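You operate a simulated robot arm through the tools that you are given. There is no shell and no other tool.

You run a simulated robot arm. Do the job below in one go: nothing can be reset, and whatever is moved stays where it is left.

Task
Set each card bin's dial to its count and mark the empty bin.
Fine: mark it by swinging out its grey flap, which uncovers LOW. Leave the tees in their bins.

Only the result counts: the job must be done as asked and must still hold three seconds after the hand-in. Knocking over, shifting, dropping, spilling or breaking anything else fails it.

Robot
A 7-joint arm with a three-finger gripper, fixed in place. Base frame: the origin is at the foot of the arm, x ahead of it, y to its left, z up. Units: mm, degrees, N and s.
Its first joint turns from -166.0 to 166.0 degrees. Payload 2.69 kg.
Tool frame: the origin (TCP) lies between the finger pads and is the grasp point; the fingertips stand 30 mm ahead of it; z points along the fingers, y is the line along which they close. Largest opening 128 mm; the body of the gripper starts 117 mm behind the TCP.
Orientation is that of the tool frame in the base frame, as a unit quaternion [w, x, y, z]. With the fingers straight down and closing along the base's y, the tool's x points along the base's -x, its y along +y and its z along -z.

Tools
- The arm moves only by the tool arm_command. Its argument "plan" is a list of rows, each a list of 7 numbers: the shift along the base's x, y, z in units of 30 mm (1.0 is 30 mm), then the turn, a rotation vector about the base's x, y, z in units of 8 degrees (1.0 is 8 degrees), then the gripper command, from -1 (fully open) to 1 (shut), values between in proportion. In form: [[dx, dy, dz, ax, ay, az, fingers], ...]. A call has 1 to 20 rows; each row shifts and turns the commanded pose from where the row before left it. A call with a number of a shift or a turn outside -1 to 1 is refused whole. A row lasts 0.2 s, in which the tool goes at most 50 mm and 8.6 degrees; a call with a longer step from one row to the next is refused whole, and so is a gripper value outside its range. Where a pose cannot be reached the arm comes as near as it can. A force on the tool above 90 N (or 10 N above the force at the start of the call, whichever is more), or a blocked arm, ends the call early, and 0.2 s more pass. The fingers move at their own pace and stop on an object; they squeeze with about 44 N. The grip force told is the motor's: it shows also when the fingers shut on nothing. Time passes only in rows, and 0.2 s behind the last, so rows that do not move let the fingers close. It gives the time, the measured TCP pose, the force on the tool (base axes), the opening and the grip force at its end, in the units of the frame above (readings bear some noise), with the torque about the TCP (base axes, N m) and any sound that the robot's microphone picked up.
- Cameras (640 x 400 px; columns grow to the right, rows downward): "scene" is fixed at [51.2, 501.6, 1608.9]; the picture's right is [-0.21, -0.98, 0.00], its down [-0.56, 0.12, -0.82] and it looks along [0.80, -0.17, -0.57] (base axes); focal length 310 px, centre (320, 200). "wrist" rides on the gripper at [58, 54, -131] in the tool frame; the picture's right is [-0.68, 0.74, 0.00], its down [-0.62, -0.57, -0.55] and it looks along [-0.40, -0.37, 0.84] (tool axes); focal length 234 px, centre (320, 200). There is no depth. A picture from a camera that has moved, and an enlarged one, comes with that camera's place and axes in the base frame and with its lens.
- camera(camera): a new picture of that camera. No time passes.
- lift_body(by): slides the trunk up (or, below 0, down) by that many mm; the arm rides with it, the base frame stays. It gives what a move gives, with no picture.
- zoom(camera, box): a new picture of the part [left, top, right, bottom] of that camera's present view, enlarged. No time passes.
- close_job(): hands the job in; it is judged then, once.

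Nothing tells you positions but the pictures and the camera data. Unless the task says otherwise, let go and move clear before handing in.

The tools are called after "Call:" as name(argument=value, ...) on one line, values as JSON. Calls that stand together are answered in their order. arm_command: Moves the arm, as the interface text tells. Its arguments: {"type":"object","properties":{"plan":{"type":"array","items":{"type":"array","items":{"type":"number"}}}},"required":["plan"]} The other tools are called the same way: lift_body (by) slides the trunk up or down; camera (camera) takes a picture; zoom (camera, box) takes an enlarged picture of a part of a camera's view; close_job () hands the job in.

At the start:

```text
time: 0.0
position: [672.1, 399.7, 1185.3]
ee_rot: [0.0, 0.0, 1.0, 0.0]
wrist_force: [-0.1, 0.9, -0.2]
moment: [0.01, 0.04, -0.01]
gripper_width: 128.2
finger_force: 0.0
trunk travel left (down, up): [-150.0, 200.0]
```

scene: 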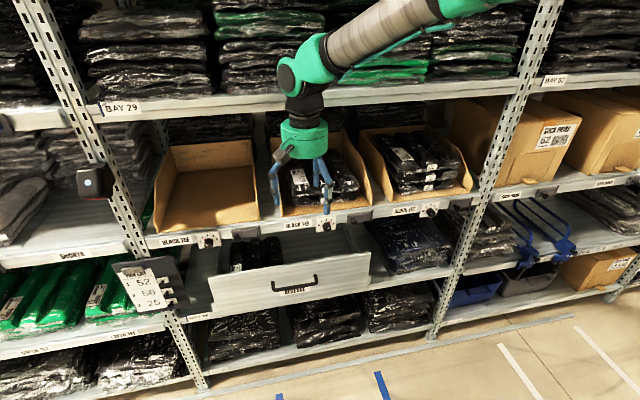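
wrist: 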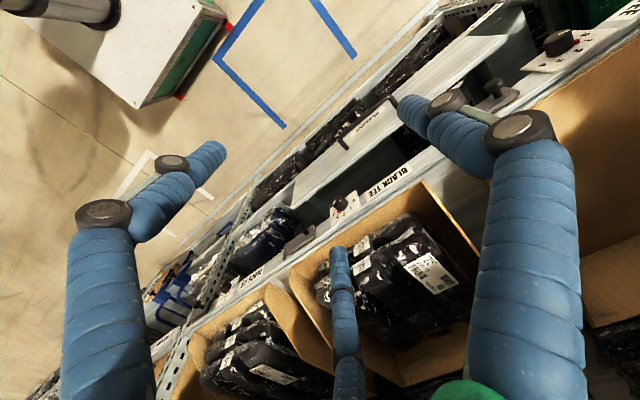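

I see a shelf bay with three cardboard bins: the left one looks empty and the other two hold black tees. Each has a dial plate and a grey flap on the shelf edge, so I'll look closer first.

Call:
zoom(camera="scene", box=[140, 200, 300, 300])

Call:
zoom(camera="scene", box=[260, 130, 380, 240])

Call:
zoom(camera="scene", box=[360, 120, 480, 230])

Call:
zoom(camera="wrist", box=[160, 160, 480, 400])

Call:
zoom(camera="wrist", box=[440, 0, 640, 125])

```text
4.00 times, centred on (220, 250) of scene
camera zoom: at [51.2, 501.6, 1608.9], right [-0.21, -0.98, 0.0], down [-0.56, 0.12, -0.82], along [0.8, -0.17, -0.57], focal length 1239 px, centre (720, 0)
```

zoom: 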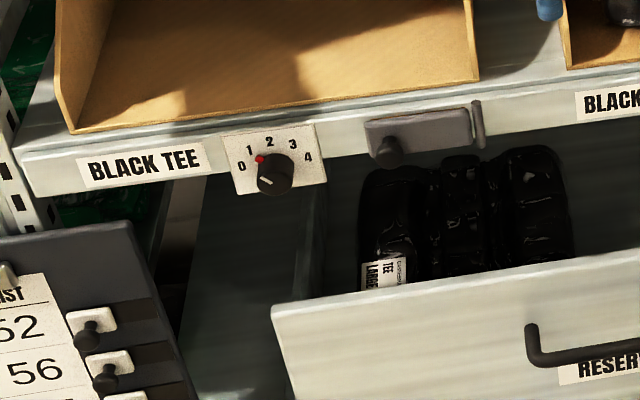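

```text
3.64 times, centred on (320, 185) of scene
camera zoom: at [51.2, 501.6, 1608.9], right [-0.21, -0.98, 0.0], down [-0.56, 0.12, -0.82], along [0.8, -0.17, -0.57], focal length 1126 px, centre (320, 254)
```

zoom: 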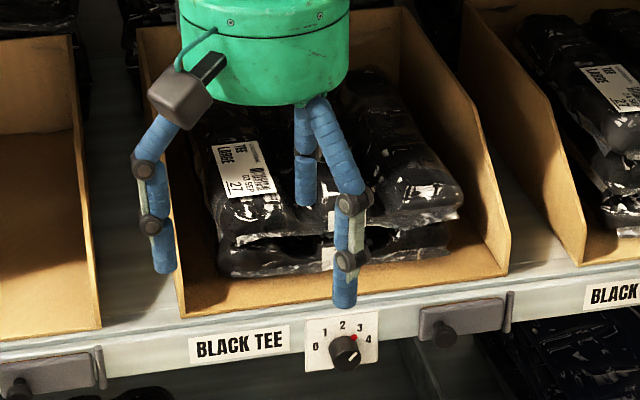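

```text
3.64 times, centred on (420, 175) of scene
camera zoom: at [51.2, 501.6, 1608.9], right [-0.21, -0.98, 0.0], down [-0.56, 0.12, -0.82], along [0.8, -0.17, -0.57], focal length 1126 px, centre (-44, 291)
```

zoom: 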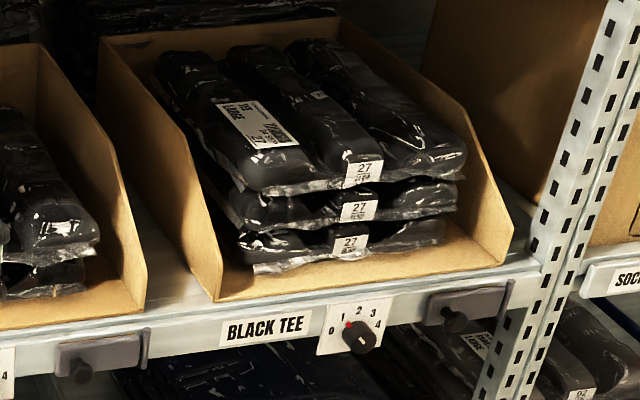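

```text
1.67 times, centred on (320, 280) of wrist
camera zoom: at [612.2, 453.9, 1316.0], right [0.68, 0.74, 0.0], down [0.62, -0.57, 0.55], along [0.4, -0.37, -0.84], focal length 390 px, centre (320, 67)
```

zoom: 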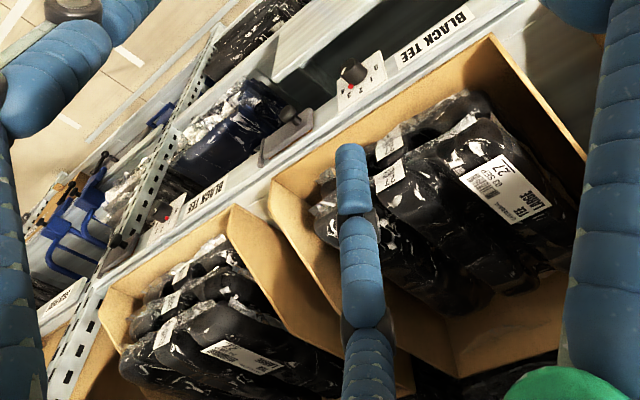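

```text
3.20 times, centred on (540, 62) of wrist
camera zoom: at [612.2, 453.9, 1316.0], right [0.68, 0.74, 0.0], down [0.62, -0.57, 0.55], along [0.4, -0.37, -0.84], focal length 749 px, centre (-384, 640)
```

zoom: 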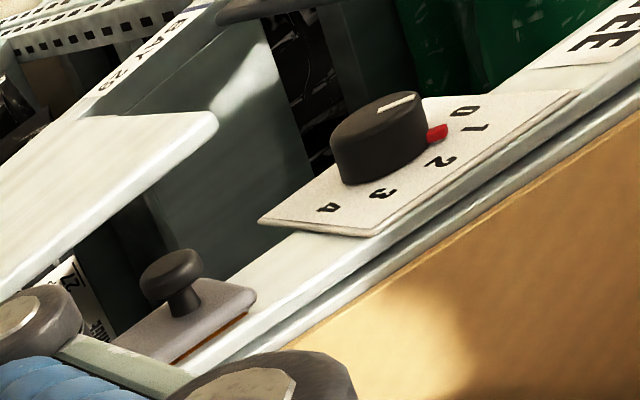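

The left bin looks empty, the middle holds about 2 and the right about 3. By triangulation, dial 2's knob is at about (808, 320, 964) on the shelf's front edge, so I'll turn the tool to point at the shelf and look closer.

Call:
arm_command(plan=[[-0.5, 0, 0, 0, -1, 0, -1], [-0.5, 0, 0, 0, -1, 0, -1], [-0.5, 0, 0, 0, -1, 0, -1], [-0.5, 0, 0, 0, -1, 0, -1], [-0.5, 0, 0, 0, -1, 0, -1], [-0.5, 0, 0, 0, -1, 0, -1], [-0.5, 0, -0.5, 0, -1, 0, -1], [-0.5, 0, -0.5, 0, -1, 0, -1], [0, 0, -0.5, 0, -1, 0, -1], [0, 0, -0.5, 0, -1, 0, -1], [0, 0, -0.5, 0, -1, 0, -1], [0, 0, -0.5, 0, -0.25, 0, -1], [0, 0, 0, 0, 0, 0, -1]])

```text
time: 2.8
position: [549.7, 399.4, 1095.5]
ee_rot: [0.708, 0.001, 0.706, 0.0]
wrist_force: [0.5, 0.8, -0.3]
moment: [0.0, -0.05, -0.03]
gripper_width: 128.3
finger_force: 0.1
trunk travel left (down, up): [-150.0, 200.0]
```

The tool now points at the shelf, so I'll look with both cameras.

Call:
camera(camera="wrist")

Call:
camera(camera="scene")

Call:
zoom(camera="scene", box=[188, 215, 284, 275])

Call:
zoom(camera="scene", box=[300, 200, 380, 250])

Call:
zoom(camera="scene", box=[400, 180, 512, 250])

```text
taken
camera wrist: at [419.8, 454.0, 1036.8], right [0.0, 0.74, 0.68], down [-0.55, -0.57, 0.61], along [0.84, -0.37, 0.4], focal length 234 px, centre (320, 200)
```

wrist: 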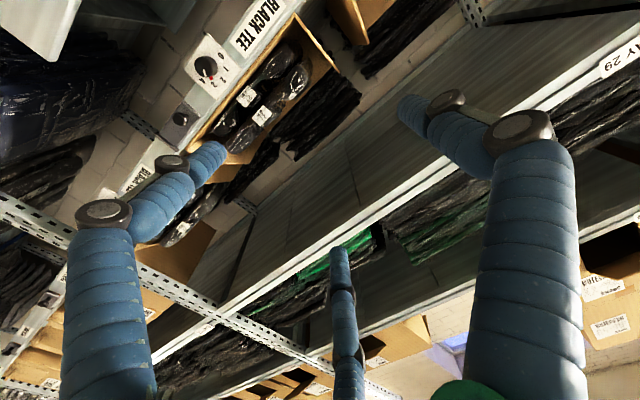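

```text
taken
```

scene: 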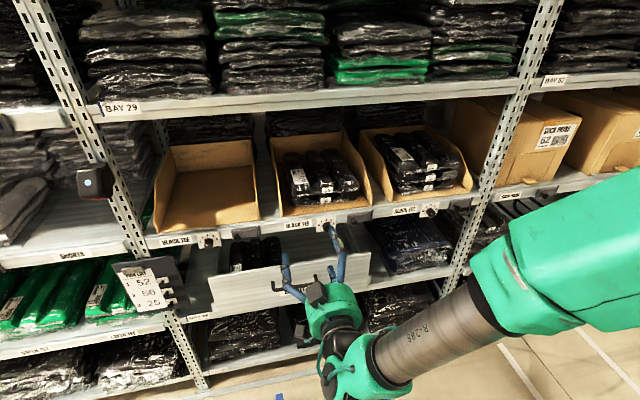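

```text
6.67 times, centred on (236, 245) of scene
camera zoom: at [51.2, 501.6, 1608.9], right [-0.21, -0.98, 0.0], down [-0.56, 0.12, -0.82], along [0.8, -0.17, -0.57], focal length 2064 px, centre (880, -100)
```

zoom: 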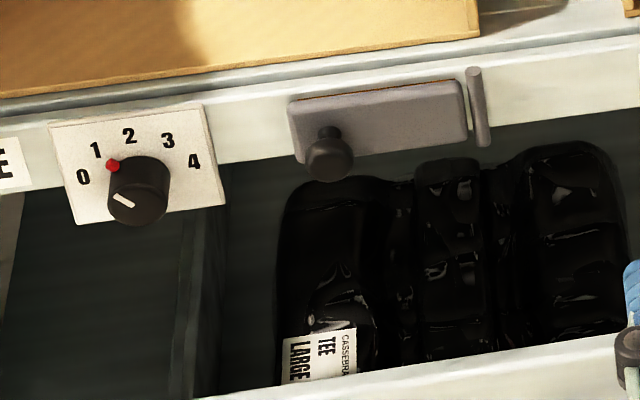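

```text
8.00 times, centred on (340, 225) of scene
camera zoom: at [51.2, 501.6, 1608.9], right [-0.21, -0.98, 0.0], down [-0.56, 0.12, -0.82], along [0.8, -0.17, -0.57], focal length 2477 px, centre (160, 0)
```

zoom: 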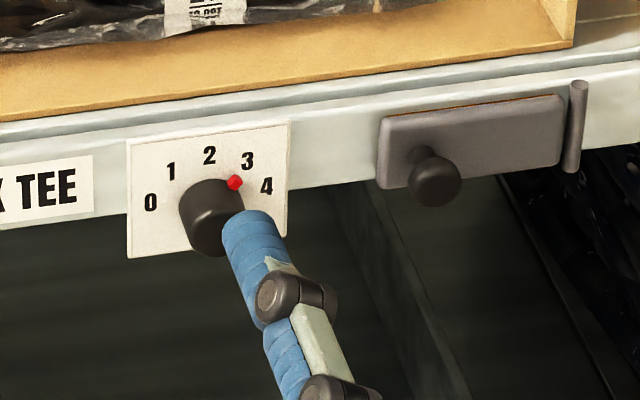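

```text
5.71 times, centred on (456, 215) of scene
camera zoom: at [51.2, 501.6, 1608.9], right [-0.21, -0.98, 0.0], down [-0.56, 0.12, -0.82], along [0.8, -0.17, -0.57], focal length 1770 px, centre (-457, 114)
```

zoom: 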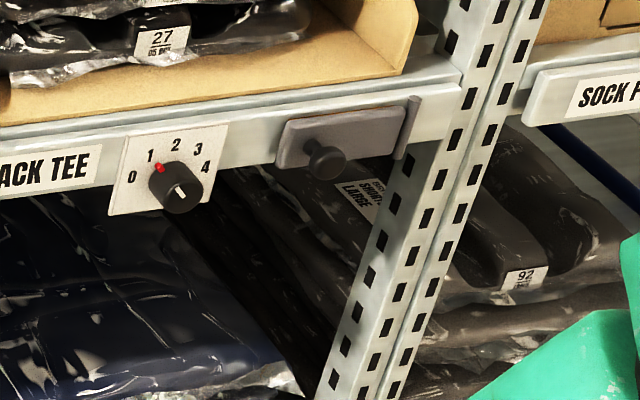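

Each knob carries both a red nub and a white line, so I need a close look to tell which is the pointer.

Call:
zoom(camera="wrist", box=[150, 20, 278, 140])

Call:
zoom(camera="wrist", box=[0, 240, 96, 360])

Call:
zoom(camera="scene", box=[196, 225, 228, 257])

Call:
zoom(camera="scene", box=[416, 196, 448, 228])

Call:
zoom(camera="scene", box=[110, 250, 206, 320])

Call:
zoom(camera="scene", box=[260, 125, 480, 230])

```text
3.33 times, centred on (214, 80) of wrist
camera zoom: at [419.8, 454.0, 1036.8], right [0.0, 0.74, 0.68], down [-0.55, -0.57, 0.61], along [0.84, -0.37, 0.4], focal length 781 px, centre (673, 600)
```

zoom: 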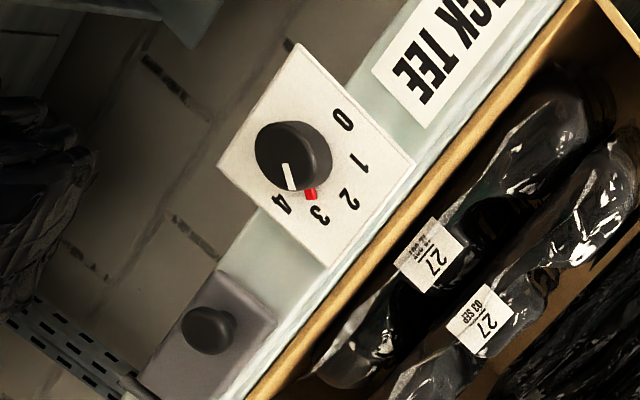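

```text
3.33 times, centred on (48, 300) of wrist
camera zoom: at [419.8, 454.0, 1036.8], right [0.0, 0.74, 0.68], down [-0.55, -0.57, 0.61], along [0.84, -0.37, 0.4], focal length 781 px, centre (1227, -133)
```

zoom: 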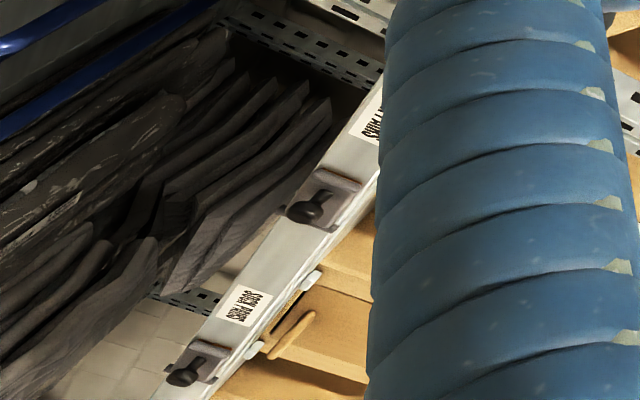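

```text
12.50 times, centred on (212, 241) of scene
camera zoom: at [51.2, 501.6, 1608.9], right [-0.21, -0.98, 0.0], down [-0.56, 0.12, -0.82], along [0.8, -0.17, -0.57], focal length 3871 px, centre (1670, -312)
```

zoom: 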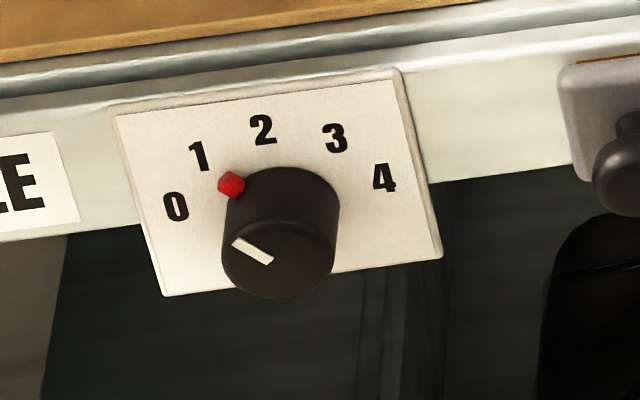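

```text
12.50 times, centred on (432, 212) of scene
camera zoom: at [51.2, 501.6, 1608.9], right [-0.21, -0.98, 0.0], down [-0.56, 0.12, -0.82], along [0.8, -0.17, -0.57], focal length 3871 px, centre (-1080, 50)
```

zoom: 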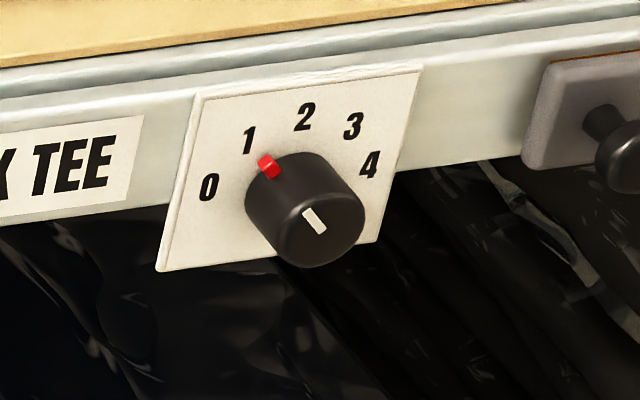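

```text
5.71 times, centred on (158, 285) of scene
camera zoom: at [51.2, 501.6, 1608.9], right [-0.21, -0.98, 0.0], down [-0.56, 0.12, -0.82], along [0.8, -0.17, -0.57], focal length 1770 px, centre (1246, -286)
```

zoom: 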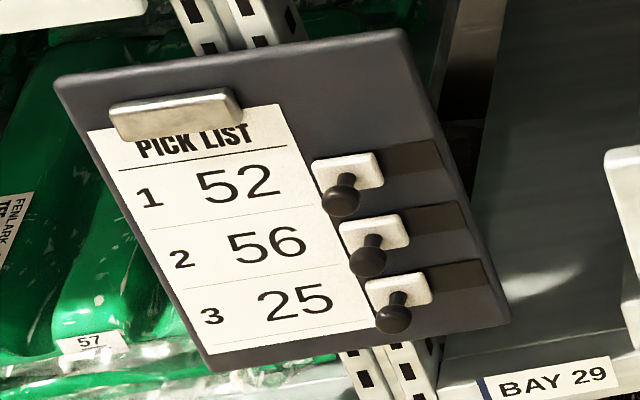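

```text
2.91 times, centred on (370, 178) of scene
camera zoom: at [51.2, 501.6, 1608.9], right [-0.21, -0.98, 0.0], down [-0.56, 0.12, -0.82], along [0.8, -0.17, -0.57], focal length 901 px, centre (174, 266)
```

zoom: 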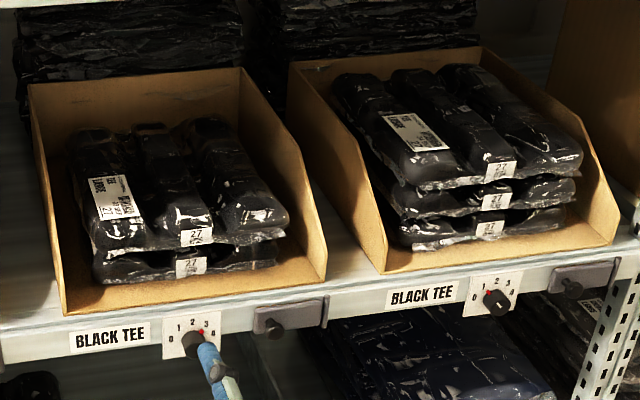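

White line and red nub seem to point the same way, so I'll move the wrist camera in front of dial 2 (about (815, 320, 955)) for a head-on view.

Call:
arm_command(plan=[[0.78, -0.77, -0.456, 0, 0, 0, -1], [0.78, -0.77, -0.456, 0, 0, 0, -1], [0.78, -0.77, -0.456, 0, 0, 0, -1], [0.78, -0.77, -0.456, 0, 0, 0, -1], [0.78, -0.77, -0.456, 0, 0, 0, -1], [0.78, -0.77, -0.456, 0, 0, 0, -1], [0, 0, 0, 0, 0, 0, -1]])

Call:
camera(camera="wrist")

Call:
zoom(camera="wrist", box=[240, 0, 400, 100])

```text
time: 4.4
position: [690.5, 260.6, 1013.6]
ee_rot: [0.707, 0.0, 0.707, 0.0]
wrist_force: [0.1, 0.3, 0.9]
moment: [0.01, -0.02, 0.0]
gripper_width: 128.0
finger_force: 0.1
trunk travel left (down, up): [-150.0, 200.0]
```

```text
taken
camera wrist: at [559.2, 316.0, 954.9], right [0.0, 0.74, 0.68], down [-0.55, -0.57, 0.62], along [0.84, -0.37, 0.4], focal length 234 px, centre (320, 200)
```

wrist: 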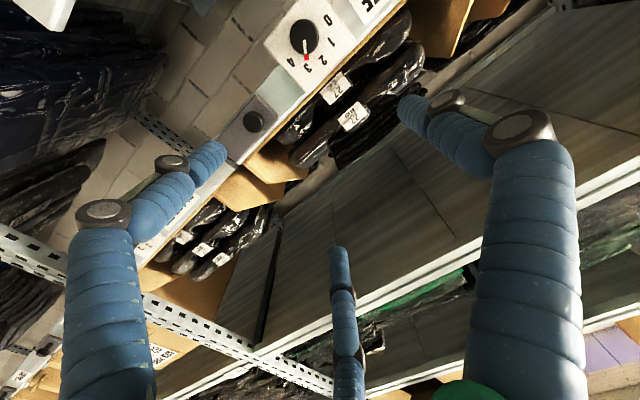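

```text
4.00 times, centred on (320, 50) of wrist
camera zoom: at [559.2, 316.0, 954.9], right [0.0, 0.74, 0.68], down [-0.55, -0.57, 0.62], along [0.84, -0.37, 0.4], focal length 937 px, centre (320, 800)
```

zoom: 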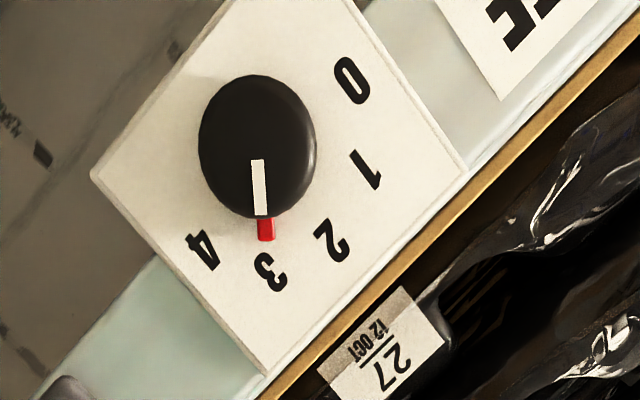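

Dial 2 reads 3 (white line and red nub agree), and the numerals are about 39° apart. The knob centre is about (y 311, z 938), with its face at x≈823 and the plate at x≈836. I'll line up with it, rolled +39°, before going in.

Call:
arm_command(plan=[[0, 0.339, -0.502, 0.975, 0, 0, 0.2], [0, 0.339, -0.502, 0.975, 0, 0, 0.2], [0, 0.339, -0.502, 0.975, 0, 0, 0.2], [0, 0.339, -0.502, 0.975, 0, 0, 0.2], [0, 0.339, -0.502, 0.975, 0, 0, 0.2], [0, 0, 0, 0, 0, 0, 0.2], [0, 0, 0, 0, 0, 0, 0.2]])

Call:
camera(camera="wrist")

Call:
camera(camera="scene")

```text
time: 6.0
position: [735.8, 432.1, 1064.0]
ee_rot: [0.664, 0.207, 0.704, 0.143]
wrist_force: [0.2, 0.8, -0.6]
moment: [-0.01, -0.01, 0.0]
gripper_width: 51.2
finger_force: 0.1
out of reach, approached as far as the arm can: row 1, 2, 3, 4, 5
trunk travel left (down, up): [-150.0, 200.0]
```

```text
taken
camera wrist: at [609.4, 517.4, 1048.7], right [0.1, 0.32, 0.94], down [-0.58, -0.75, 0.31], along [0.81, -0.58, 0.11], focal length 234 px, centre (320, 200)
```

wrist: 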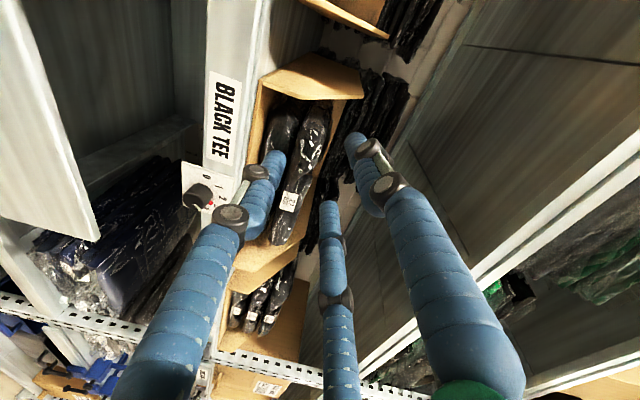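

```text
taken
```

scene: 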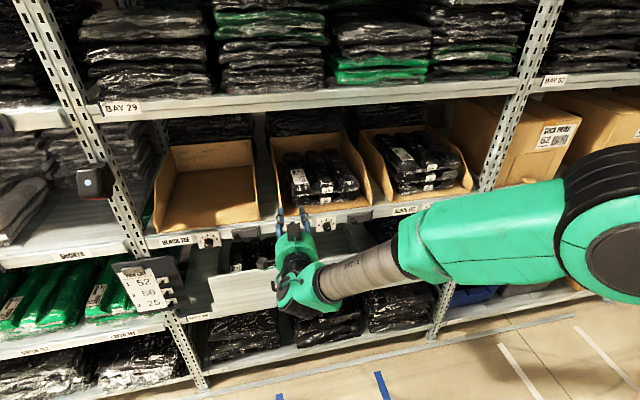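

The arm couldn't hold that path and ended up at (736, 432, 1064). I'll return to the known good pose and use the trunk for the height instead.

Call:
arm_command(plan=[[-0.5, 0, 0, 0, 0, 0, 0.2], [-0.5, 0, 0, 0, 0, 0, 0.2], [-0.067, -0.714, -0.21, -0.451, -0.052, 0.0825, 0.2], [-0.067, -0.714, -0.21, -0.451, -0.052, 0.0825, 0.2], [-0.067, -0.714, -0.21, -0.451, -0.052, 0.0825, 0.2], [-0.067, -0.714, -0.21, -0.451, -0.052, 0.0825, 0.2], [-0.067, -0.714, -0.21, -0.451, -0.052, 0.0825, 0.2], [-0.067, -0.714, -0.21, -0.451, -0.052, 0.0825, 0.2], [-0.067, -0.714, -0.21, -0.451, -0.052, 0.0825, 0.2], [-0.067, -0.714, -0.21, -0.451, -0.052, 0.0825, 0.2], [0, 0, 0, 0, 0, 0, 0.2]])

```text
time: 8.4
position: [690.6, 260.3, 1013.3]
ee_rot: [0.707, -0.002, 0.707, 0.0]
wrist_force: [0.4, -0.4, -0.8]
moment: [0.01, -0.01, -0.04]
gripper_width: 51.3
finger_force: 0.2
trunk travel left (down, up): [-150.0, 200.0]
```

The arm is back at the good pose, so I'll lower the trunk 75 mm to bring the tool to the dial height.

Call:
lift_body(by=-75)

Call:
camera(camera="scene")

```text
time: 9.5
position: [690.1, 260.1, 939.2]
ee_rot: [0.707, -0.002, 0.707, 0.001]
wrist_force: [-0.3, -0.8, 0.5]
moment: [0.02, 0.01, -0.01]
gripper_width: 51.2
finger_force: 0.1
trunk travel left (down, up): [-75.0, 275.0]
```

```text
taken
```

scene: 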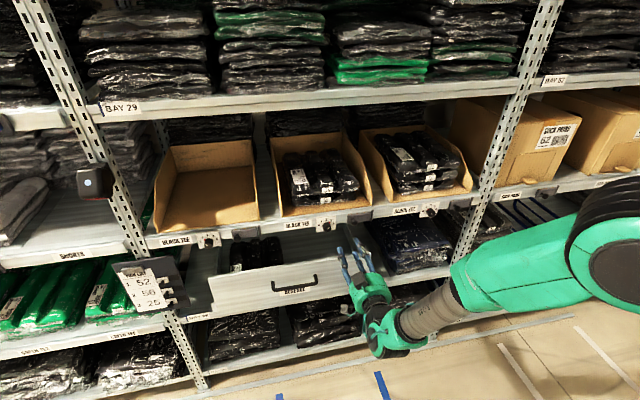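

The tool is at dial height now. I'll shift sideways to line up with dial 2, without rolling yet.

Call:
arm_command(plan=[[0, 0.43, 0, 0, 0, 0, 0.2], [0, 0.43, 0, 0, 0, 0, 0.2], [0, 0.43, 0, 0, 0, 0, 0.2], [0, 0.42, 0, 0, 0, 0, 0.2], [0, 0, 0, 0, 0, 0, 0.2]])

Call:
camera(camera="wrist")

```text
time: 10.7
position: [690.3, 313.3, 940.1]
ee_rot: [0.707, -0.001, 0.707, -0.001]
wrist_force: [-0.1, 0.3, -0.7]
moment: [-0.03, 0.01, 0.0]
gripper_width: 51.2
finger_force: 0.2
trunk travel left (down, up): [-75.0, 275.0]
```

```text
taken
camera wrist: at [558.0, 366.4, 881.5], right [0.0, 0.74, 0.67], down [-0.55, -0.56, 0.62], along [0.84, -0.37, 0.4], focal length 234 px, centre (320, 200)
```

wrist: 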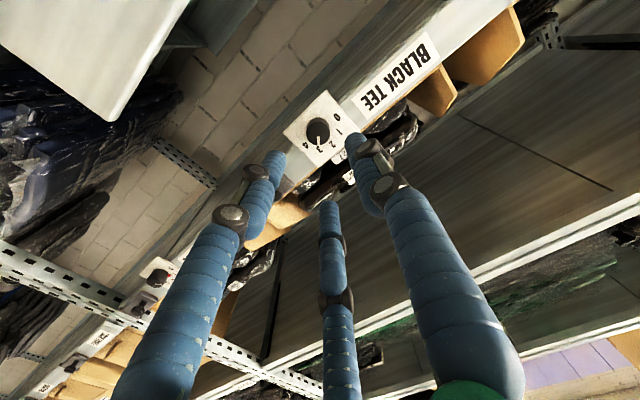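

The picture seems to show three finger-like parts on the gripper. I'll look closely at the hand before using it.

Call:
zoom(camera="scene", box=[270, 210, 370, 280])

Call:
zoom(camera="wrist", box=[200, 80, 440, 240])

```text
5.71 times, centred on (320, 245) of scene
camera zoom: at [51.2, 501.6, 1608.9], right [-0.21, -0.98, 0.0], down [-0.56, 0.12, -0.82], along [0.8, -0.17, -0.57], focal length 1770 px, centre (320, -57)
```

zoom: 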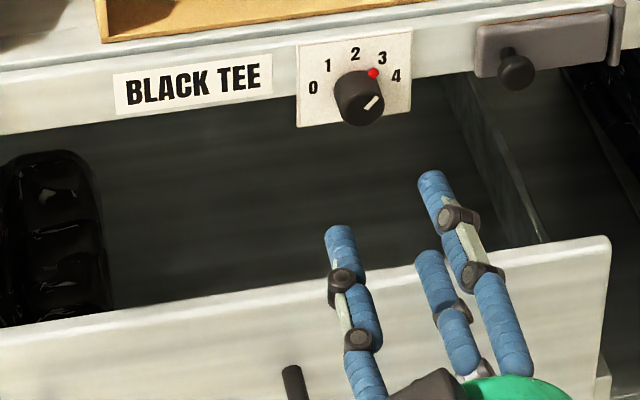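

```text
2.50 times, centred on (320, 160) of wrist
camera zoom: at [558.0, 366.4, 881.5], right [0.0, 0.74, 0.67], down [-0.55, -0.56, 0.62], along [0.84, -0.37, 0.4], focal length 585 px, centre (320, 300)
```

zoom: 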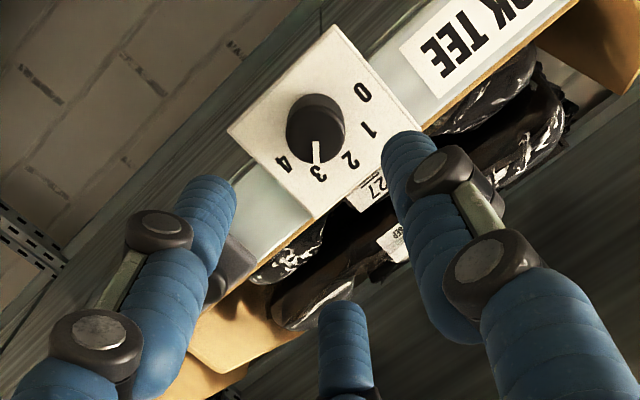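

I'll close the fingers in free air to see how they really meet.

Call:
arm_command(plan=[[0, 0, 0, 0, 0, 0, 1], [0, 0, 0, 0, 0, 0, 1], [0, 0, 0, 0, 0, 0, 1]])

Call:
zoom(camera="wrist", box=[200, 80, 440, 240])

Call:
zoom(camera="scene", box=[290, 220, 370, 270])

```text
time: 11.5
position: [689.9, 312.5, 939.3]
ee_rot: [0.707, -0.001, 0.707, -0.001]
wrist_force: [0.2, -0.3, 0.4]
moment: [0.0, 0.01, -0.02]
gripper_width: 2.2
finger_force: 31.9
trunk travel left (down, up): [-75.0, 275.0]
```

```text
2.50 times, centred on (320, 160) of wrist
camera zoom: at [558.0, 366.3, 881.6], right [0.0, 0.74, 0.67], down [-0.55, -0.56, 0.62], along [0.84, -0.37, 0.4], focal length 585 px, centre (320, 300)
```

zoom: 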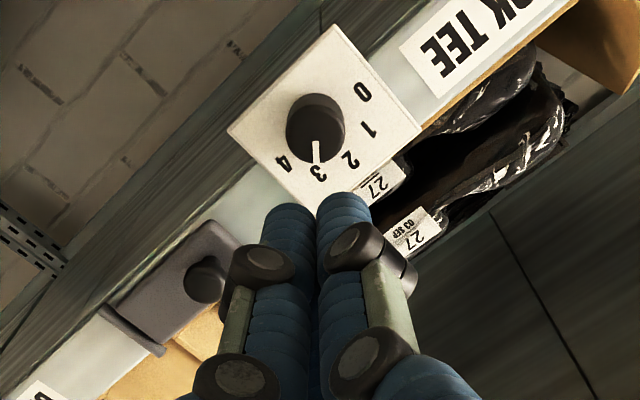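

```text
8.00 times, centred on (330, 245) of scene
camera zoom: at [51.2, 501.6, 1608.9], right [-0.21, -0.98, 0.0], down [-0.56, 0.12, -0.82], along [0.8, -0.17, -0.57], focal length 2477 px, centre (240, -160)
```

zoom: 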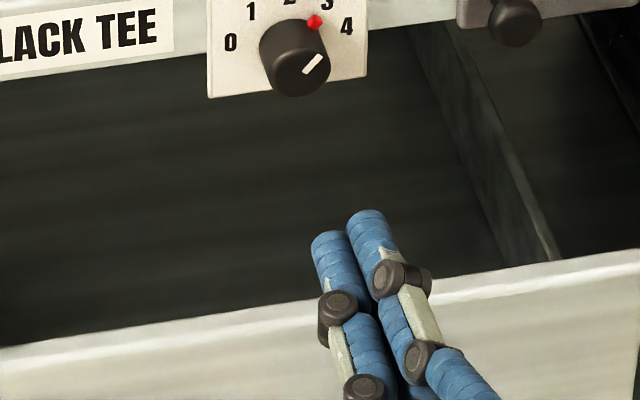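

The two main fingers meet cleanly, and a third wrist view confirms the knob at (y 311, z 938). I'll test a small roll with the fingers opened part way.

Call:
arm_command(plan=[[0, -0.05, -0.03, 1, 0, 0, 0.2], [0, 0, 0, 1, 0, 0, 0.2], [0, 0, 0, 0, 0, 0, 0.2]])

```text
time: 12.3
position: [693.7, 321.4, 947.1]
ee_rot: [0.702, 0.072, 0.706, 0.065]
wrist_force: [-0.1, -0.1, 0.1]
moment: [0.0, 0.0, 0.03]
gripper_width: 51.3
finger_force: 0.0
out of reach, approached as far as the arm can: row 2
trunk travel left (down, up): [-75.0, 275.0]
```

Positive roll hits a joint limit at about 11°. I'll go back to zero roll and use negative rolls, which is the direction dials 1 and 2 need anyway.

Call:
arm_command(plan=[[-0.062, -0.174, -0.147, -0.695, -0.02, 0.035, 0.2], [-0.061, -0.173, -0.146, -0.695, -0.02, 0.035, 0.2], [0, 0, 0, 0, 0, 0, 0.2], [0, 0, 0, 0, 0, 0, 0.2]])

```text
time: 13.3
position: [688.7, 309.3, 939.6]
ee_rot: [0.708, -0.001, 0.707, 0.0]
wrist_force: [-0.1, 0.3, 1.0]
moment: [-0.01, -0.01, 0.01]
gripper_width: 51.2
finger_force: 0.1
trunk travel left (down, up): [-75.0, 275.0]
```

Next I'll test the negative roll in free air.

Call:
arm_command(plan=[[0, 0.03, -0.03, -1, 0, 0, 0.2], [0, 0, 0, -1, 0, 0, 0.2], [0, 0, 0, -1, 0, 0, 0.2], [0, 0, 0, -1, 0, 0, 0.2], [0, 0, 0, -1, 0, 0, 0.2], [0, 0, 0, 0, 0, 0, 0.2]])

```text
time: 14.7
position: [690.0, 310.1, 937.1]
ee_rot: [0.664, -0.243, 0.664, -0.242]
wrist_force: [0.7, -0.3, -0.3]
moment: [0.0, -0.04, -0.02]
gripper_width: 51.5
finger_force: 0.0
trunk travel left (down, up): [-75.0, 275.0]
```

Negative roll works. I'll take a picture from this roll to cross-check the knob position.

Call:
zoom(camera="wrist", box=[200, 60, 440, 210])

```text
2.67 times, centred on (320, 135) of wrist
camera zoom: at [557.9, 314.4, 858.6], right [0.0, 1.0, 0.04], down [-0.55, -0.04, 0.84], along [0.84, -0.02, 0.55], focal length 624 px, centre (320, 373)
```

zoom: 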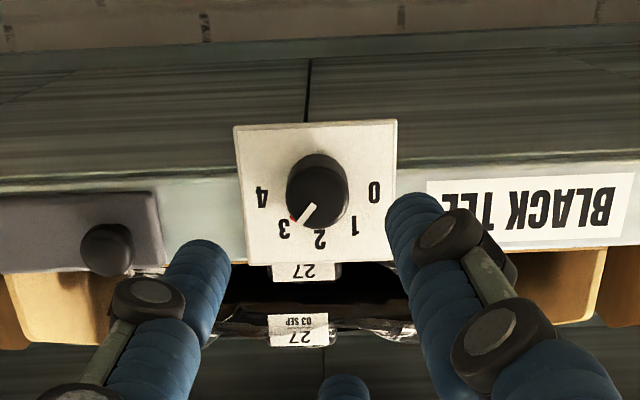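

This confirms the knob at (y 311.5, z 938). I'll roll back to 0 and move the open fingers up to the knob.

Call:
arm_command(plan=[[0, 0.04, 0.037, 1, 0, 0, 0.2], [0, 0, 0, 1, 0, 0, 0.2], [0, 0, 0, 1, 0, 0, 0.2], [0, 0, 0, 1, 0, 0, 0.2], [0.3, 0, 0, 1, 0, 0, 0.2], [0.6, 0, 0, 0, 0, 0, 0.2], [0.8, 0, 0, 0, 0, 0, 0.2], [0.8, 0, 0, 0, 0, 0, 0.2], [0.6, 0, 0, 0, 0, 0, 0.2], [0.2, 0, 0, 0, 0, 0, 0.2], [0, 0, 0, 0, 0, 0, 0.2]])

Call:
camera(camera="wrist")

Call:
zoom(camera="scene", box=[290, 200, 370, 250])

```text
time: 17.1
position: [788.4, 312.8, 938.6]
ee_rot: [0.707, -0.001, 0.707, -0.001]
wrist_force: [-0.9, 1.0, -1.0]
moment: [-0.03, -0.01, 0.0]
gripper_width: 51.3
finger_force: 0.0
trunk travel left (down, up): [-75.0, 275.0]
```

```text
taken
camera wrist: at [656.9, 366.3, 880.7], right [0.0, 0.74, 0.68], down [-0.55, -0.57, 0.62], along [0.84, -0.37, 0.4], focal length 234 px, centre (320, 200)
```

wrist: 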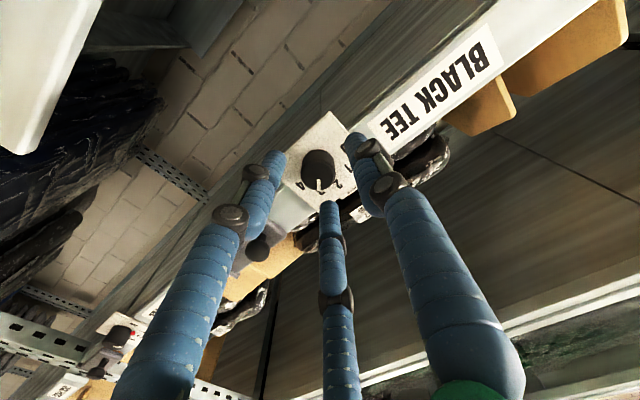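

```text
8.00 times, centred on (330, 225) of scene
camera zoom: at [51.2, 501.6, 1608.9], right [-0.21, -0.98, 0.0], down [-0.56, 0.12, -0.82], along [0.8, -0.17, -0.57], focal length 2477 px, centre (240, 0)
```

zoom: 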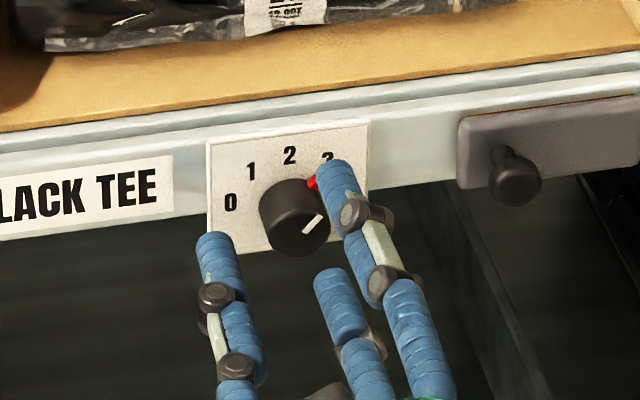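

By matching both views I find three finger tips around the TCP, closing onto the centre, which suits a round knob. I'll go in to cover just the front of the knob and close gradually, watching the forces.

Call:
arm_command(plan=[[0.18, -0.03, -0.007, 0, 0, 0, 0.2], [0.18, -0.02, -0.007, 0, 0, 0, 0.2], [0, 0, 0, 0, 0, 0, 0.4], [0, 0, 0, 0, 0, 0, 0.5], [0, 0, 0, 0, 0, 0, 0.55]])

Call:
zoom(camera="wrist", box=[240, 80, 400, 220])

Call:
zoom(camera="scene", box=[300, 205, 364, 245])

```text
time: 18.3
position: [799.0, 310.2, 938.5]
ee_rot: [0.708, 0.0, 0.707, -0.001]
wrist_force: [0.7, 0.0, 0.7]
moment: [0.02, -0.05, 0.0]
gripper_width: 29.7
finger_force: 1.2
trunk travel left (down, up): [-75.0, 275.0]
```

```text
2.86 times, centred on (320, 150) of wrist
camera zoom: at [667.3, 364.5, 880.5], right [0.0, 0.74, 0.68], down [-0.55, -0.57, 0.62], along [0.84, -0.37, 0.4], focal length 669 px, centre (320, 343)
```

zoom: 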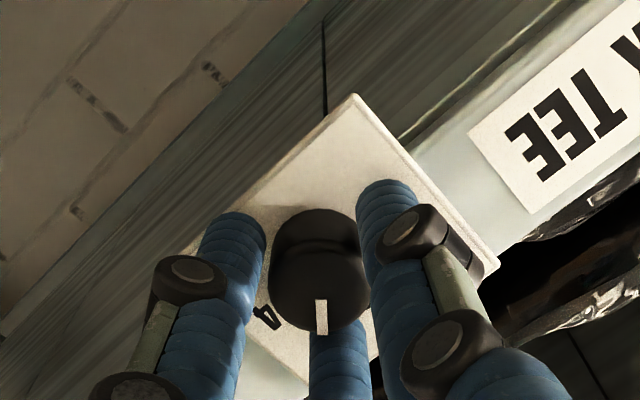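

```text
10.00 times, centred on (332, 225) of scene
camera zoom: at [51.2, 501.6, 1608.9], right [-0.21, -0.98, 0.0], down [-0.56, 0.12, -0.82], along [0.8, -0.17, -0.57], focal length 3097 px, centre (200, -50)
```

zoom: 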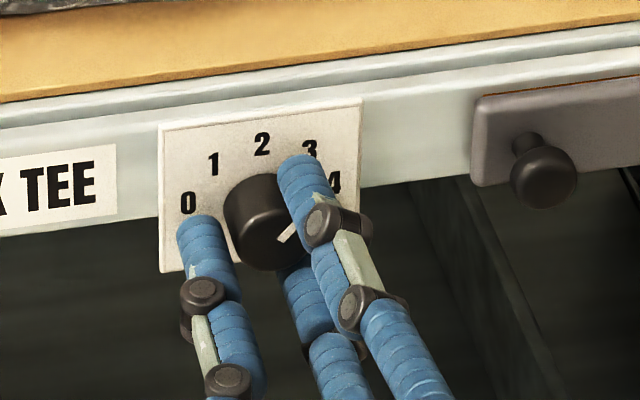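

The fingers are centred around the knob, so I'll close fully and check.

Call:
arm_command(plan=[[0, 0, 0, 0, 0, 0, 0.65], [0, 0, 0, 0, 0, 0, 0.8], [0, 0, 0, 0, 0, 0, 1.0]])

Call:
zoom(camera="wrist", box=[240, 80, 400, 220])

Call:
zoom(camera="scene", box=[300, 205, 364, 245])

```text
time: 19.1
position: [799.9, 310.6, 939.8]
ee_rot: [0.707, -0.001, 0.707, 0.001]
wrist_force: [3.6, -6.6, 8.5]
moment: [0.02, -0.19, -0.16]
gripper_width: 26.4
finger_force: 45.0
trunk travel left (down, up): [-75.0, 275.0]
```

```text
2.86 times, centred on (320, 150) of wrist
camera zoom: at [667.6, 364.2, 881.4], right [0.0, 0.74, 0.68], down [-0.55, -0.57, 0.61], along [0.84, -0.37, 0.41], focal length 669 px, centre (320, 343)
```

zoom: 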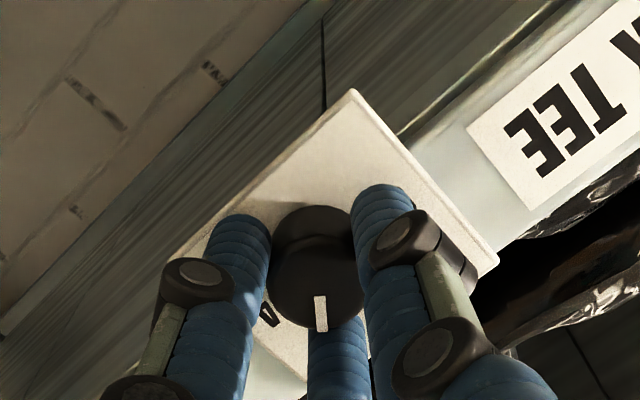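

```text
10.00 times, centred on (332, 225) of scene
camera zoom: at [51.2, 501.6, 1608.9], right [-0.21, -0.98, 0.0], down [-0.56, 0.12, -0.82], along [0.8, -0.17, -0.57], focal length 3097 px, centre (200, -50)
```

zoom: 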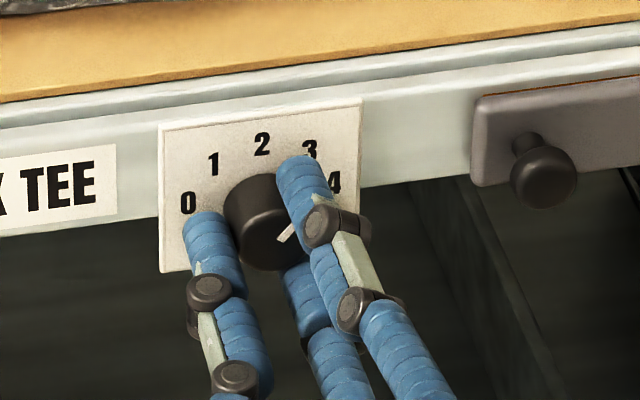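

The knob is gripped at 26 mm. I'll turn it -39° to bring the pointer to 2.

Call:
arm_command(plan=[[0, 0, 0, -0.5, 0, 0, 1], [0, 0, 0, -0.8, 0, 0, 1], [0, 0, 0, -0.8, 0, 0, 1], [0, 0, 0, -0.8, 0, 0, 1], [0, 0, 0, -0.8, 0, 0, 1], [0, 0, 0, -0.8, 0, 0, 1], [0, 0, 0, -0.375, 0, 0, 1], [0, 0, 0, 0, 0, 0, 1]])

Call:
zoom(camera="wrist", box=[240, 80, 400, 220])

Call:
zoom(camera="scene", box=[300, 205, 364, 245])

```text
time: 20.9
position: [798.5, 310.1, 940.8]
ee_rot: [0.667, -0.237, 0.666, -0.235]
wrist_force: [3.4, -8.5, 16.3]
moment: [0.02, -0.35, -0.31]
gripper_width: 26.2
finger_force: 45.2
trunk travel left (down, up): [-75.0, 275.0]
```

```text
2.86 times, centred on (320, 150) of wrist
camera zoom: at [667.5, 315.1, 860.7], right [0.0, 1.0, 0.06], down [-0.55, -0.05, 0.83], along [0.84, -0.03, 0.55], focal length 669 px, centre (320, 343)
```

zoom: 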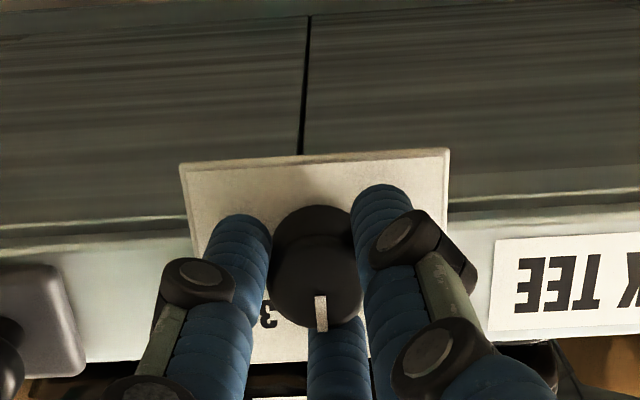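

```text
10.00 times, centred on (332, 225) of scene
camera zoom: at [51.2, 501.6, 1608.9], right [-0.21, -0.98, 0.0], down [-0.56, 0.12, -0.82], along [0.8, -0.17, -0.57], focal length 3097 px, centre (200, -50)
```

zoom: 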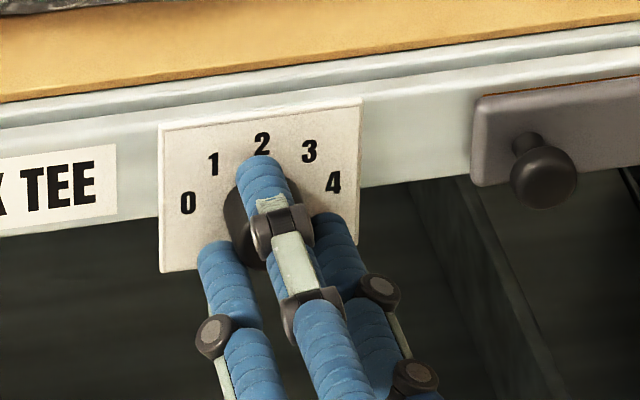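

The dial turned with the hand. I'll release, back off and check.

Call:
arm_command(plan=[[0, 0, 0, 0, 0, 0, 0.2], [0, 0, 0, 0, 0, 0, 0.2], [0, 0, 0, 0, 0, 0, 0.2], [-0.4, 0, 0, 0, 0, 0, 0.2], [-0.8, 0, 0, 0, 0, 0, 0.2], [-0.9, 0, 0, 0, 0, 0, 0.2], [-0.9, 0, 0, 0, 0, 0, 0.2], [0, 0, 0, 0, 0, 0, 0.2]])

Call:
zoom(camera="wrist", box=[240, 80, 400, 180])

Call:
zoom(camera="scene", box=[300, 205, 364, 245])

```text
time: 22.7
position: [709.6, 311.2, 939.4]
ee_rot: [0.666, -0.237, 0.667, -0.236]
wrist_force: [-0.3, 0.3, -0.1]
moment: [-0.03, -0.01, 0.02]
gripper_width: 51.5
finger_force: 0.0
trunk travel left (down, up): [-75.0, 275.0]
```

```text
4.00 times, centred on (320, 130) of wrist
camera zoom: at [577.8, 316.0, 860.4], right [0.0, 1.0, 0.06], down [-0.55, -0.05, 0.83], along [0.84, -0.03, 0.55], focal length 937 px, centre (320, 480)
```

zoom: 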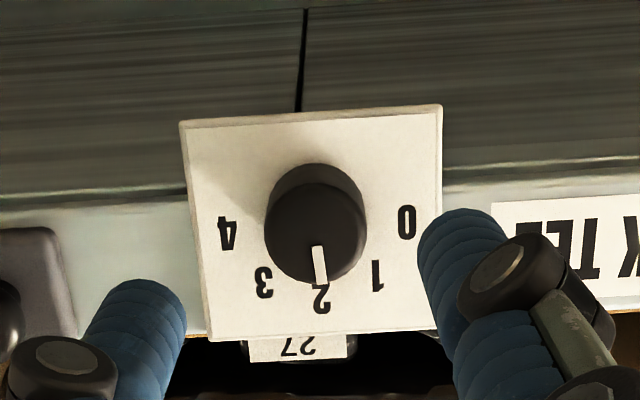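

```text
10.00 times, centred on (332, 225) of scene
camera zoom: at [51.2, 501.6, 1608.9], right [-0.21, -0.98, 0.0], down [-0.56, 0.12, -0.82], along [0.8, -0.17, -0.57], focal length 3097 px, centre (200, -50)
```

zoom: 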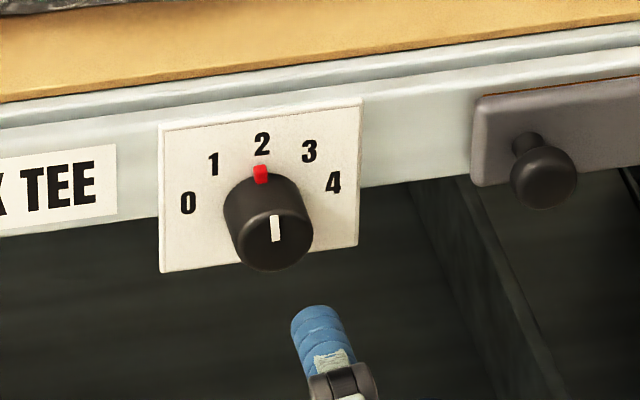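

Dial 2 now reads 2. Next I'll slide across to dial 3, around y≈-60, at the same height.

Call:
arm_command(plan=[[0, -0.95, 0, 0, 0, 0, 0.2], [0, -0.95, 0, 0, 0, 0, 0.2], [0, -0.95, 0, 0, 0, 0, 0.2], [0, -0.95, 0, 0, 0, 0, 0.2], [0, -0.95, 0, 0, 0, 0, 0.2], [0, -0.95, 0, 0, 0, 0, 0.2], [0, -0.95, 0, 0, 0, 0, 0.2], [0, -0.95, 0, 0, 0, 0, 0.2], [0, -0.95, 0, 0, 0, 0, 0.2], [0, -0.95, 0, 0, 0, 0, 0.2], [0, -0.95, 0, 0, 0, 0, 0.2], [0, -0.95, 0, 0, 0, 0, 0.2], [0, -0.95, 0, 0, 0, 0, 0.2], [0, 0, 0, 0, 0, 0, 0.2]])

Call:
camera(camera="wrist")

Call:
zoom(camera="wrist", box=[240, 80, 400, 180])

Call:
camera(camera="scene")

```text
time: 25.7
position: [681.0, 83.5, 949.9]
ee_rot: [0.662, -0.227, 0.671, -0.245]
wrist_force: [0.7, 0.7, -0.7]
moment: [0.0, 0.08, 0.02]
gripper_width: 51.1
finger_force: 0.0
out of reach, approached as far as the arm can: row 8, 9, 10, 11, 12, 13
trunk travel left (down, up): [-75.0, 275.0]
```

```text
taken
camera wrist: at [550.3, 93.1, 871.4], right [0.03, 1.0, 0.06], down [-0.55, -0.04, 0.84], along [0.84, -0.06, 0.55], focal length 234 px, centre (320, 200)
```

wrist: 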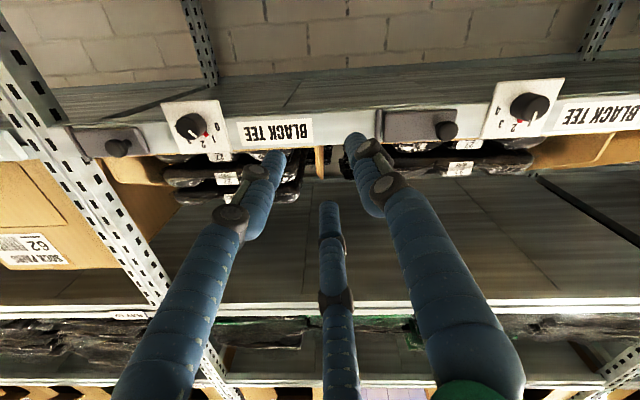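

```text
4.00 times, centred on (320, 130) of wrist
camera zoom: at [550.3, 93.1, 871.4], right [0.03, 1.0, 0.06], down [-0.55, -0.04, 0.84], along [0.84, -0.06, 0.55], focal length 937 px, centre (320, 480)
```

zoom: 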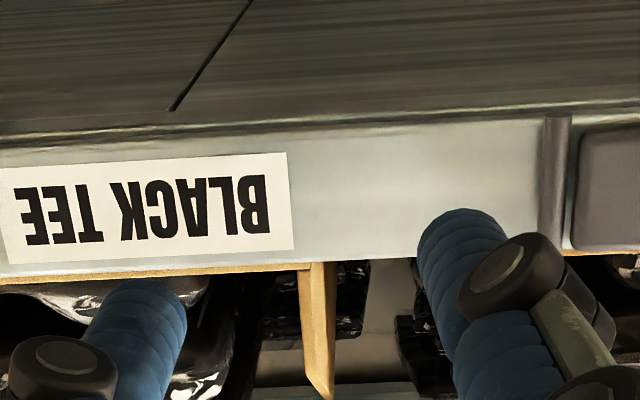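

```text
taken
```

scene: 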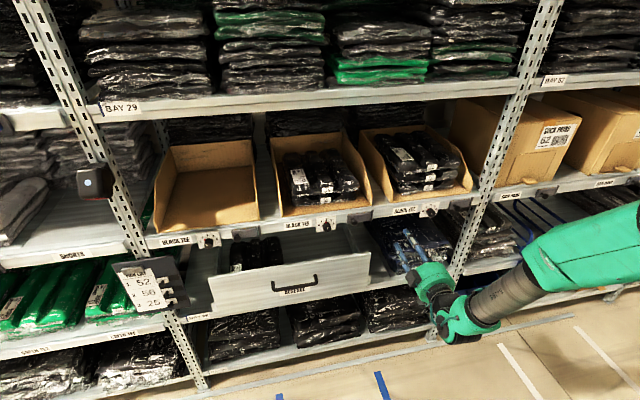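

The arm hit a joint limit near y≈90. I'll see whether more negative roll frees the sideways motion.

Call:
arm_command(plan=[[0, 0.1, 0, -1, 0, 0, 0.2], [0, 0, 0, -1, 0, 0, 0.2], [0, 0, 0, -1, 0, 0, 0.2], [0, -0.5, 0, -0.5, 0, 0, 0.2], [0, -0.5, 0, -0.5, 0, 0, 0.2], [0, -0.5, 0, -0.5, 0, 0, 0.2], [0, -0.5, 0, 0, 0, 0, 0.2], [0, 0, 0, 0, 0, 0, 0.2]])

Call:
camera(camera="scene")

```text
time: 27.5
position: [634.1, 84.4, 942.6]
ee_rot: [0.558, -0.428, 0.563, -0.434]
wrist_force: [-0.2, 0.6, -0.4]
moment: [0.03, 0.01, -0.05]
gripper_width: 51.7
finger_force: 0.1
out of reach, approached as far as the arm can: row 1, 4, 5, 6, 7
trunk travel left (down, up): [-75.0, 275.0]
```

```text
taken
```

scene: 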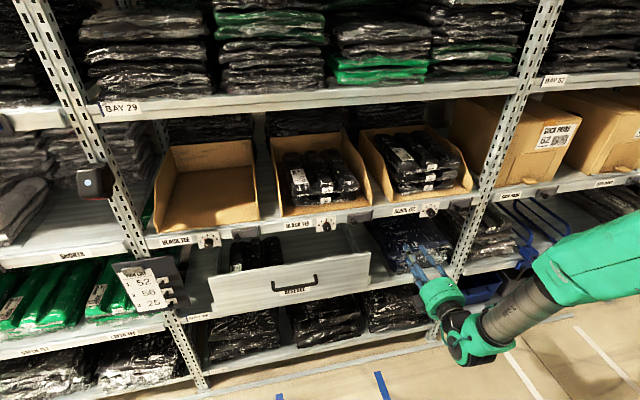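

The limit isn't roll, so I'll test whether reaching from higher relative to the trunk allows more -y.

Call:
arm_command(plan=[[0, 0.3, 0.8, 0.5, 0, 0, 0.2], [0, 0.3, 0.8, 0.5, 0, 0, 0.2], [0, 0, 0.8, 0.5, 0, 0, 0.2], [0, 0, 0.8, 0.5, 0, 0, 0.2], [0, 0, 0, 0.5, 0, 0, 0.2], [0, -0.5, 0, 0, 0, 0, 0.2], [0, -0.5, 0, 0, 0, 0, 0.2], [0, -0.5, 0, 0, 0, 0, 0.2], [0, -0.5, 0, 0, 0, 0, 0.2], [0, -0.5, 0, 0, 0, 0, 0.2], [0, -0.5, 0, 0, 0, 0, 0.2], [0, 0, 0, 0, 0, 0, 0.2]])

```text
time: 30.1
position: [634.0, 78.7, 1036.4]
ee_rot: [0.626, -0.325, 0.628, -0.328]
wrist_force: [0.2, 0.9, -0.3]
moment: [0.02, 0.03, 0.01]
gripper_width: 51.0
finger_force: 0.0
out of reach, approached as far as the arm can: row 7, 8, 9, 10, 11
trunk travel left (down, up): [-75.0, 275.0]
```

The limit tracks the arm's azimuth, so I'll try another arm configuration. I'll fold the tool down, move across to dial 3's side, then pitch forward again there.

Call:
arm_command(plan=[[-0.3, 0.3, 0.3, 0, 1, 0, 0.2], [-0.3, 0.3, 0.3, 0, 1, 0, 0.2], [-0.3, 0.1, 0.3, 0, 1, 0, 0.2], [-0.3, 0, 0.3, 0, 1, 0, 0.2], [-0.3, 0, 0.3, 0, 1, 0, 0.2], [-0.3, 0, 0.3, 0, 1, 0, 0.2], [-0.3, 0, 0.3, 0, 1, 0, 0.2], [0, 0, 0.3, 0, 1, 0, 0.2], [0, 0, 0.3, 0, 1, 0, 0.2], [0, 0, 0.3, 0, 1, 0, 0.2], [0, 0, 0.3, 0, 1, 0, 0.2], [0, 0, 0, 0, 0.25, 0, 0.2], [0, 0, 0, 0, 0, 0, 0.2]])

Call:
camera(camera="scene")

```text
time: 32.9
position: [576.1, 88.2, 1130.2]
ee_rot: [0.029, -0.459, 0.888, -0.034]
wrist_force: [-0.9, 0.3, -0.5]
moment: [0.01, -0.03, 0.01]
gripper_width: 51.3
finger_force: 0.1
out of reach, approached as far as the arm can: row 7, 8
trunk travel left (down, up): [-75.0, 275.0]
```

```text
taken
```

scene: 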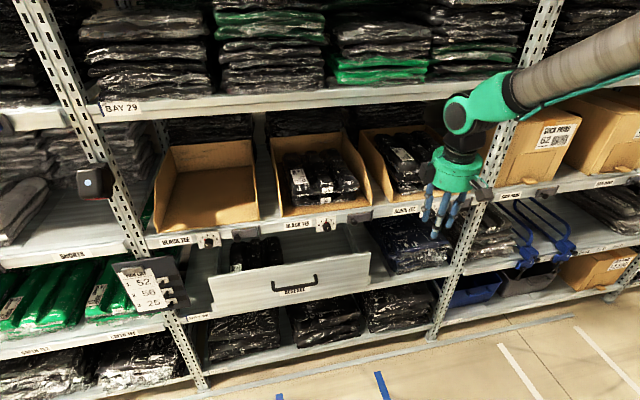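

The tool is pointing down again. I'll move to y≈-60 and then pitch forward there.

Call:
arm_command(plan=[[0, -0.8, 0, 0, 0, 0, 0.2], [0, -0.8, 0, 0, 0, 0, 0.2], [0, -0.8, 0, 0, 0, 0, 0.2], [0, -0.8, 0, 0, 0, 0, 0.2], [0, -0.8, 0, 0, 0, 0, 0.2], [0, -0.8, 0, 0, 0, 0, 0.2], [0, 0, 0, 0, 0, 0, 0.2]])

```text
time: 34.5
position: [576.4, -55.7, 1129.9]
ee_rot: [0.03, -0.459, 0.887, -0.034]
wrist_force: [-0.2, -0.7, -0.9]
moment: [0.0, 0.01, 0.01]
gripper_width: 51.1
finger_force: 0.0
trunk travel left (down, up): [-75.0, 275.0]
```

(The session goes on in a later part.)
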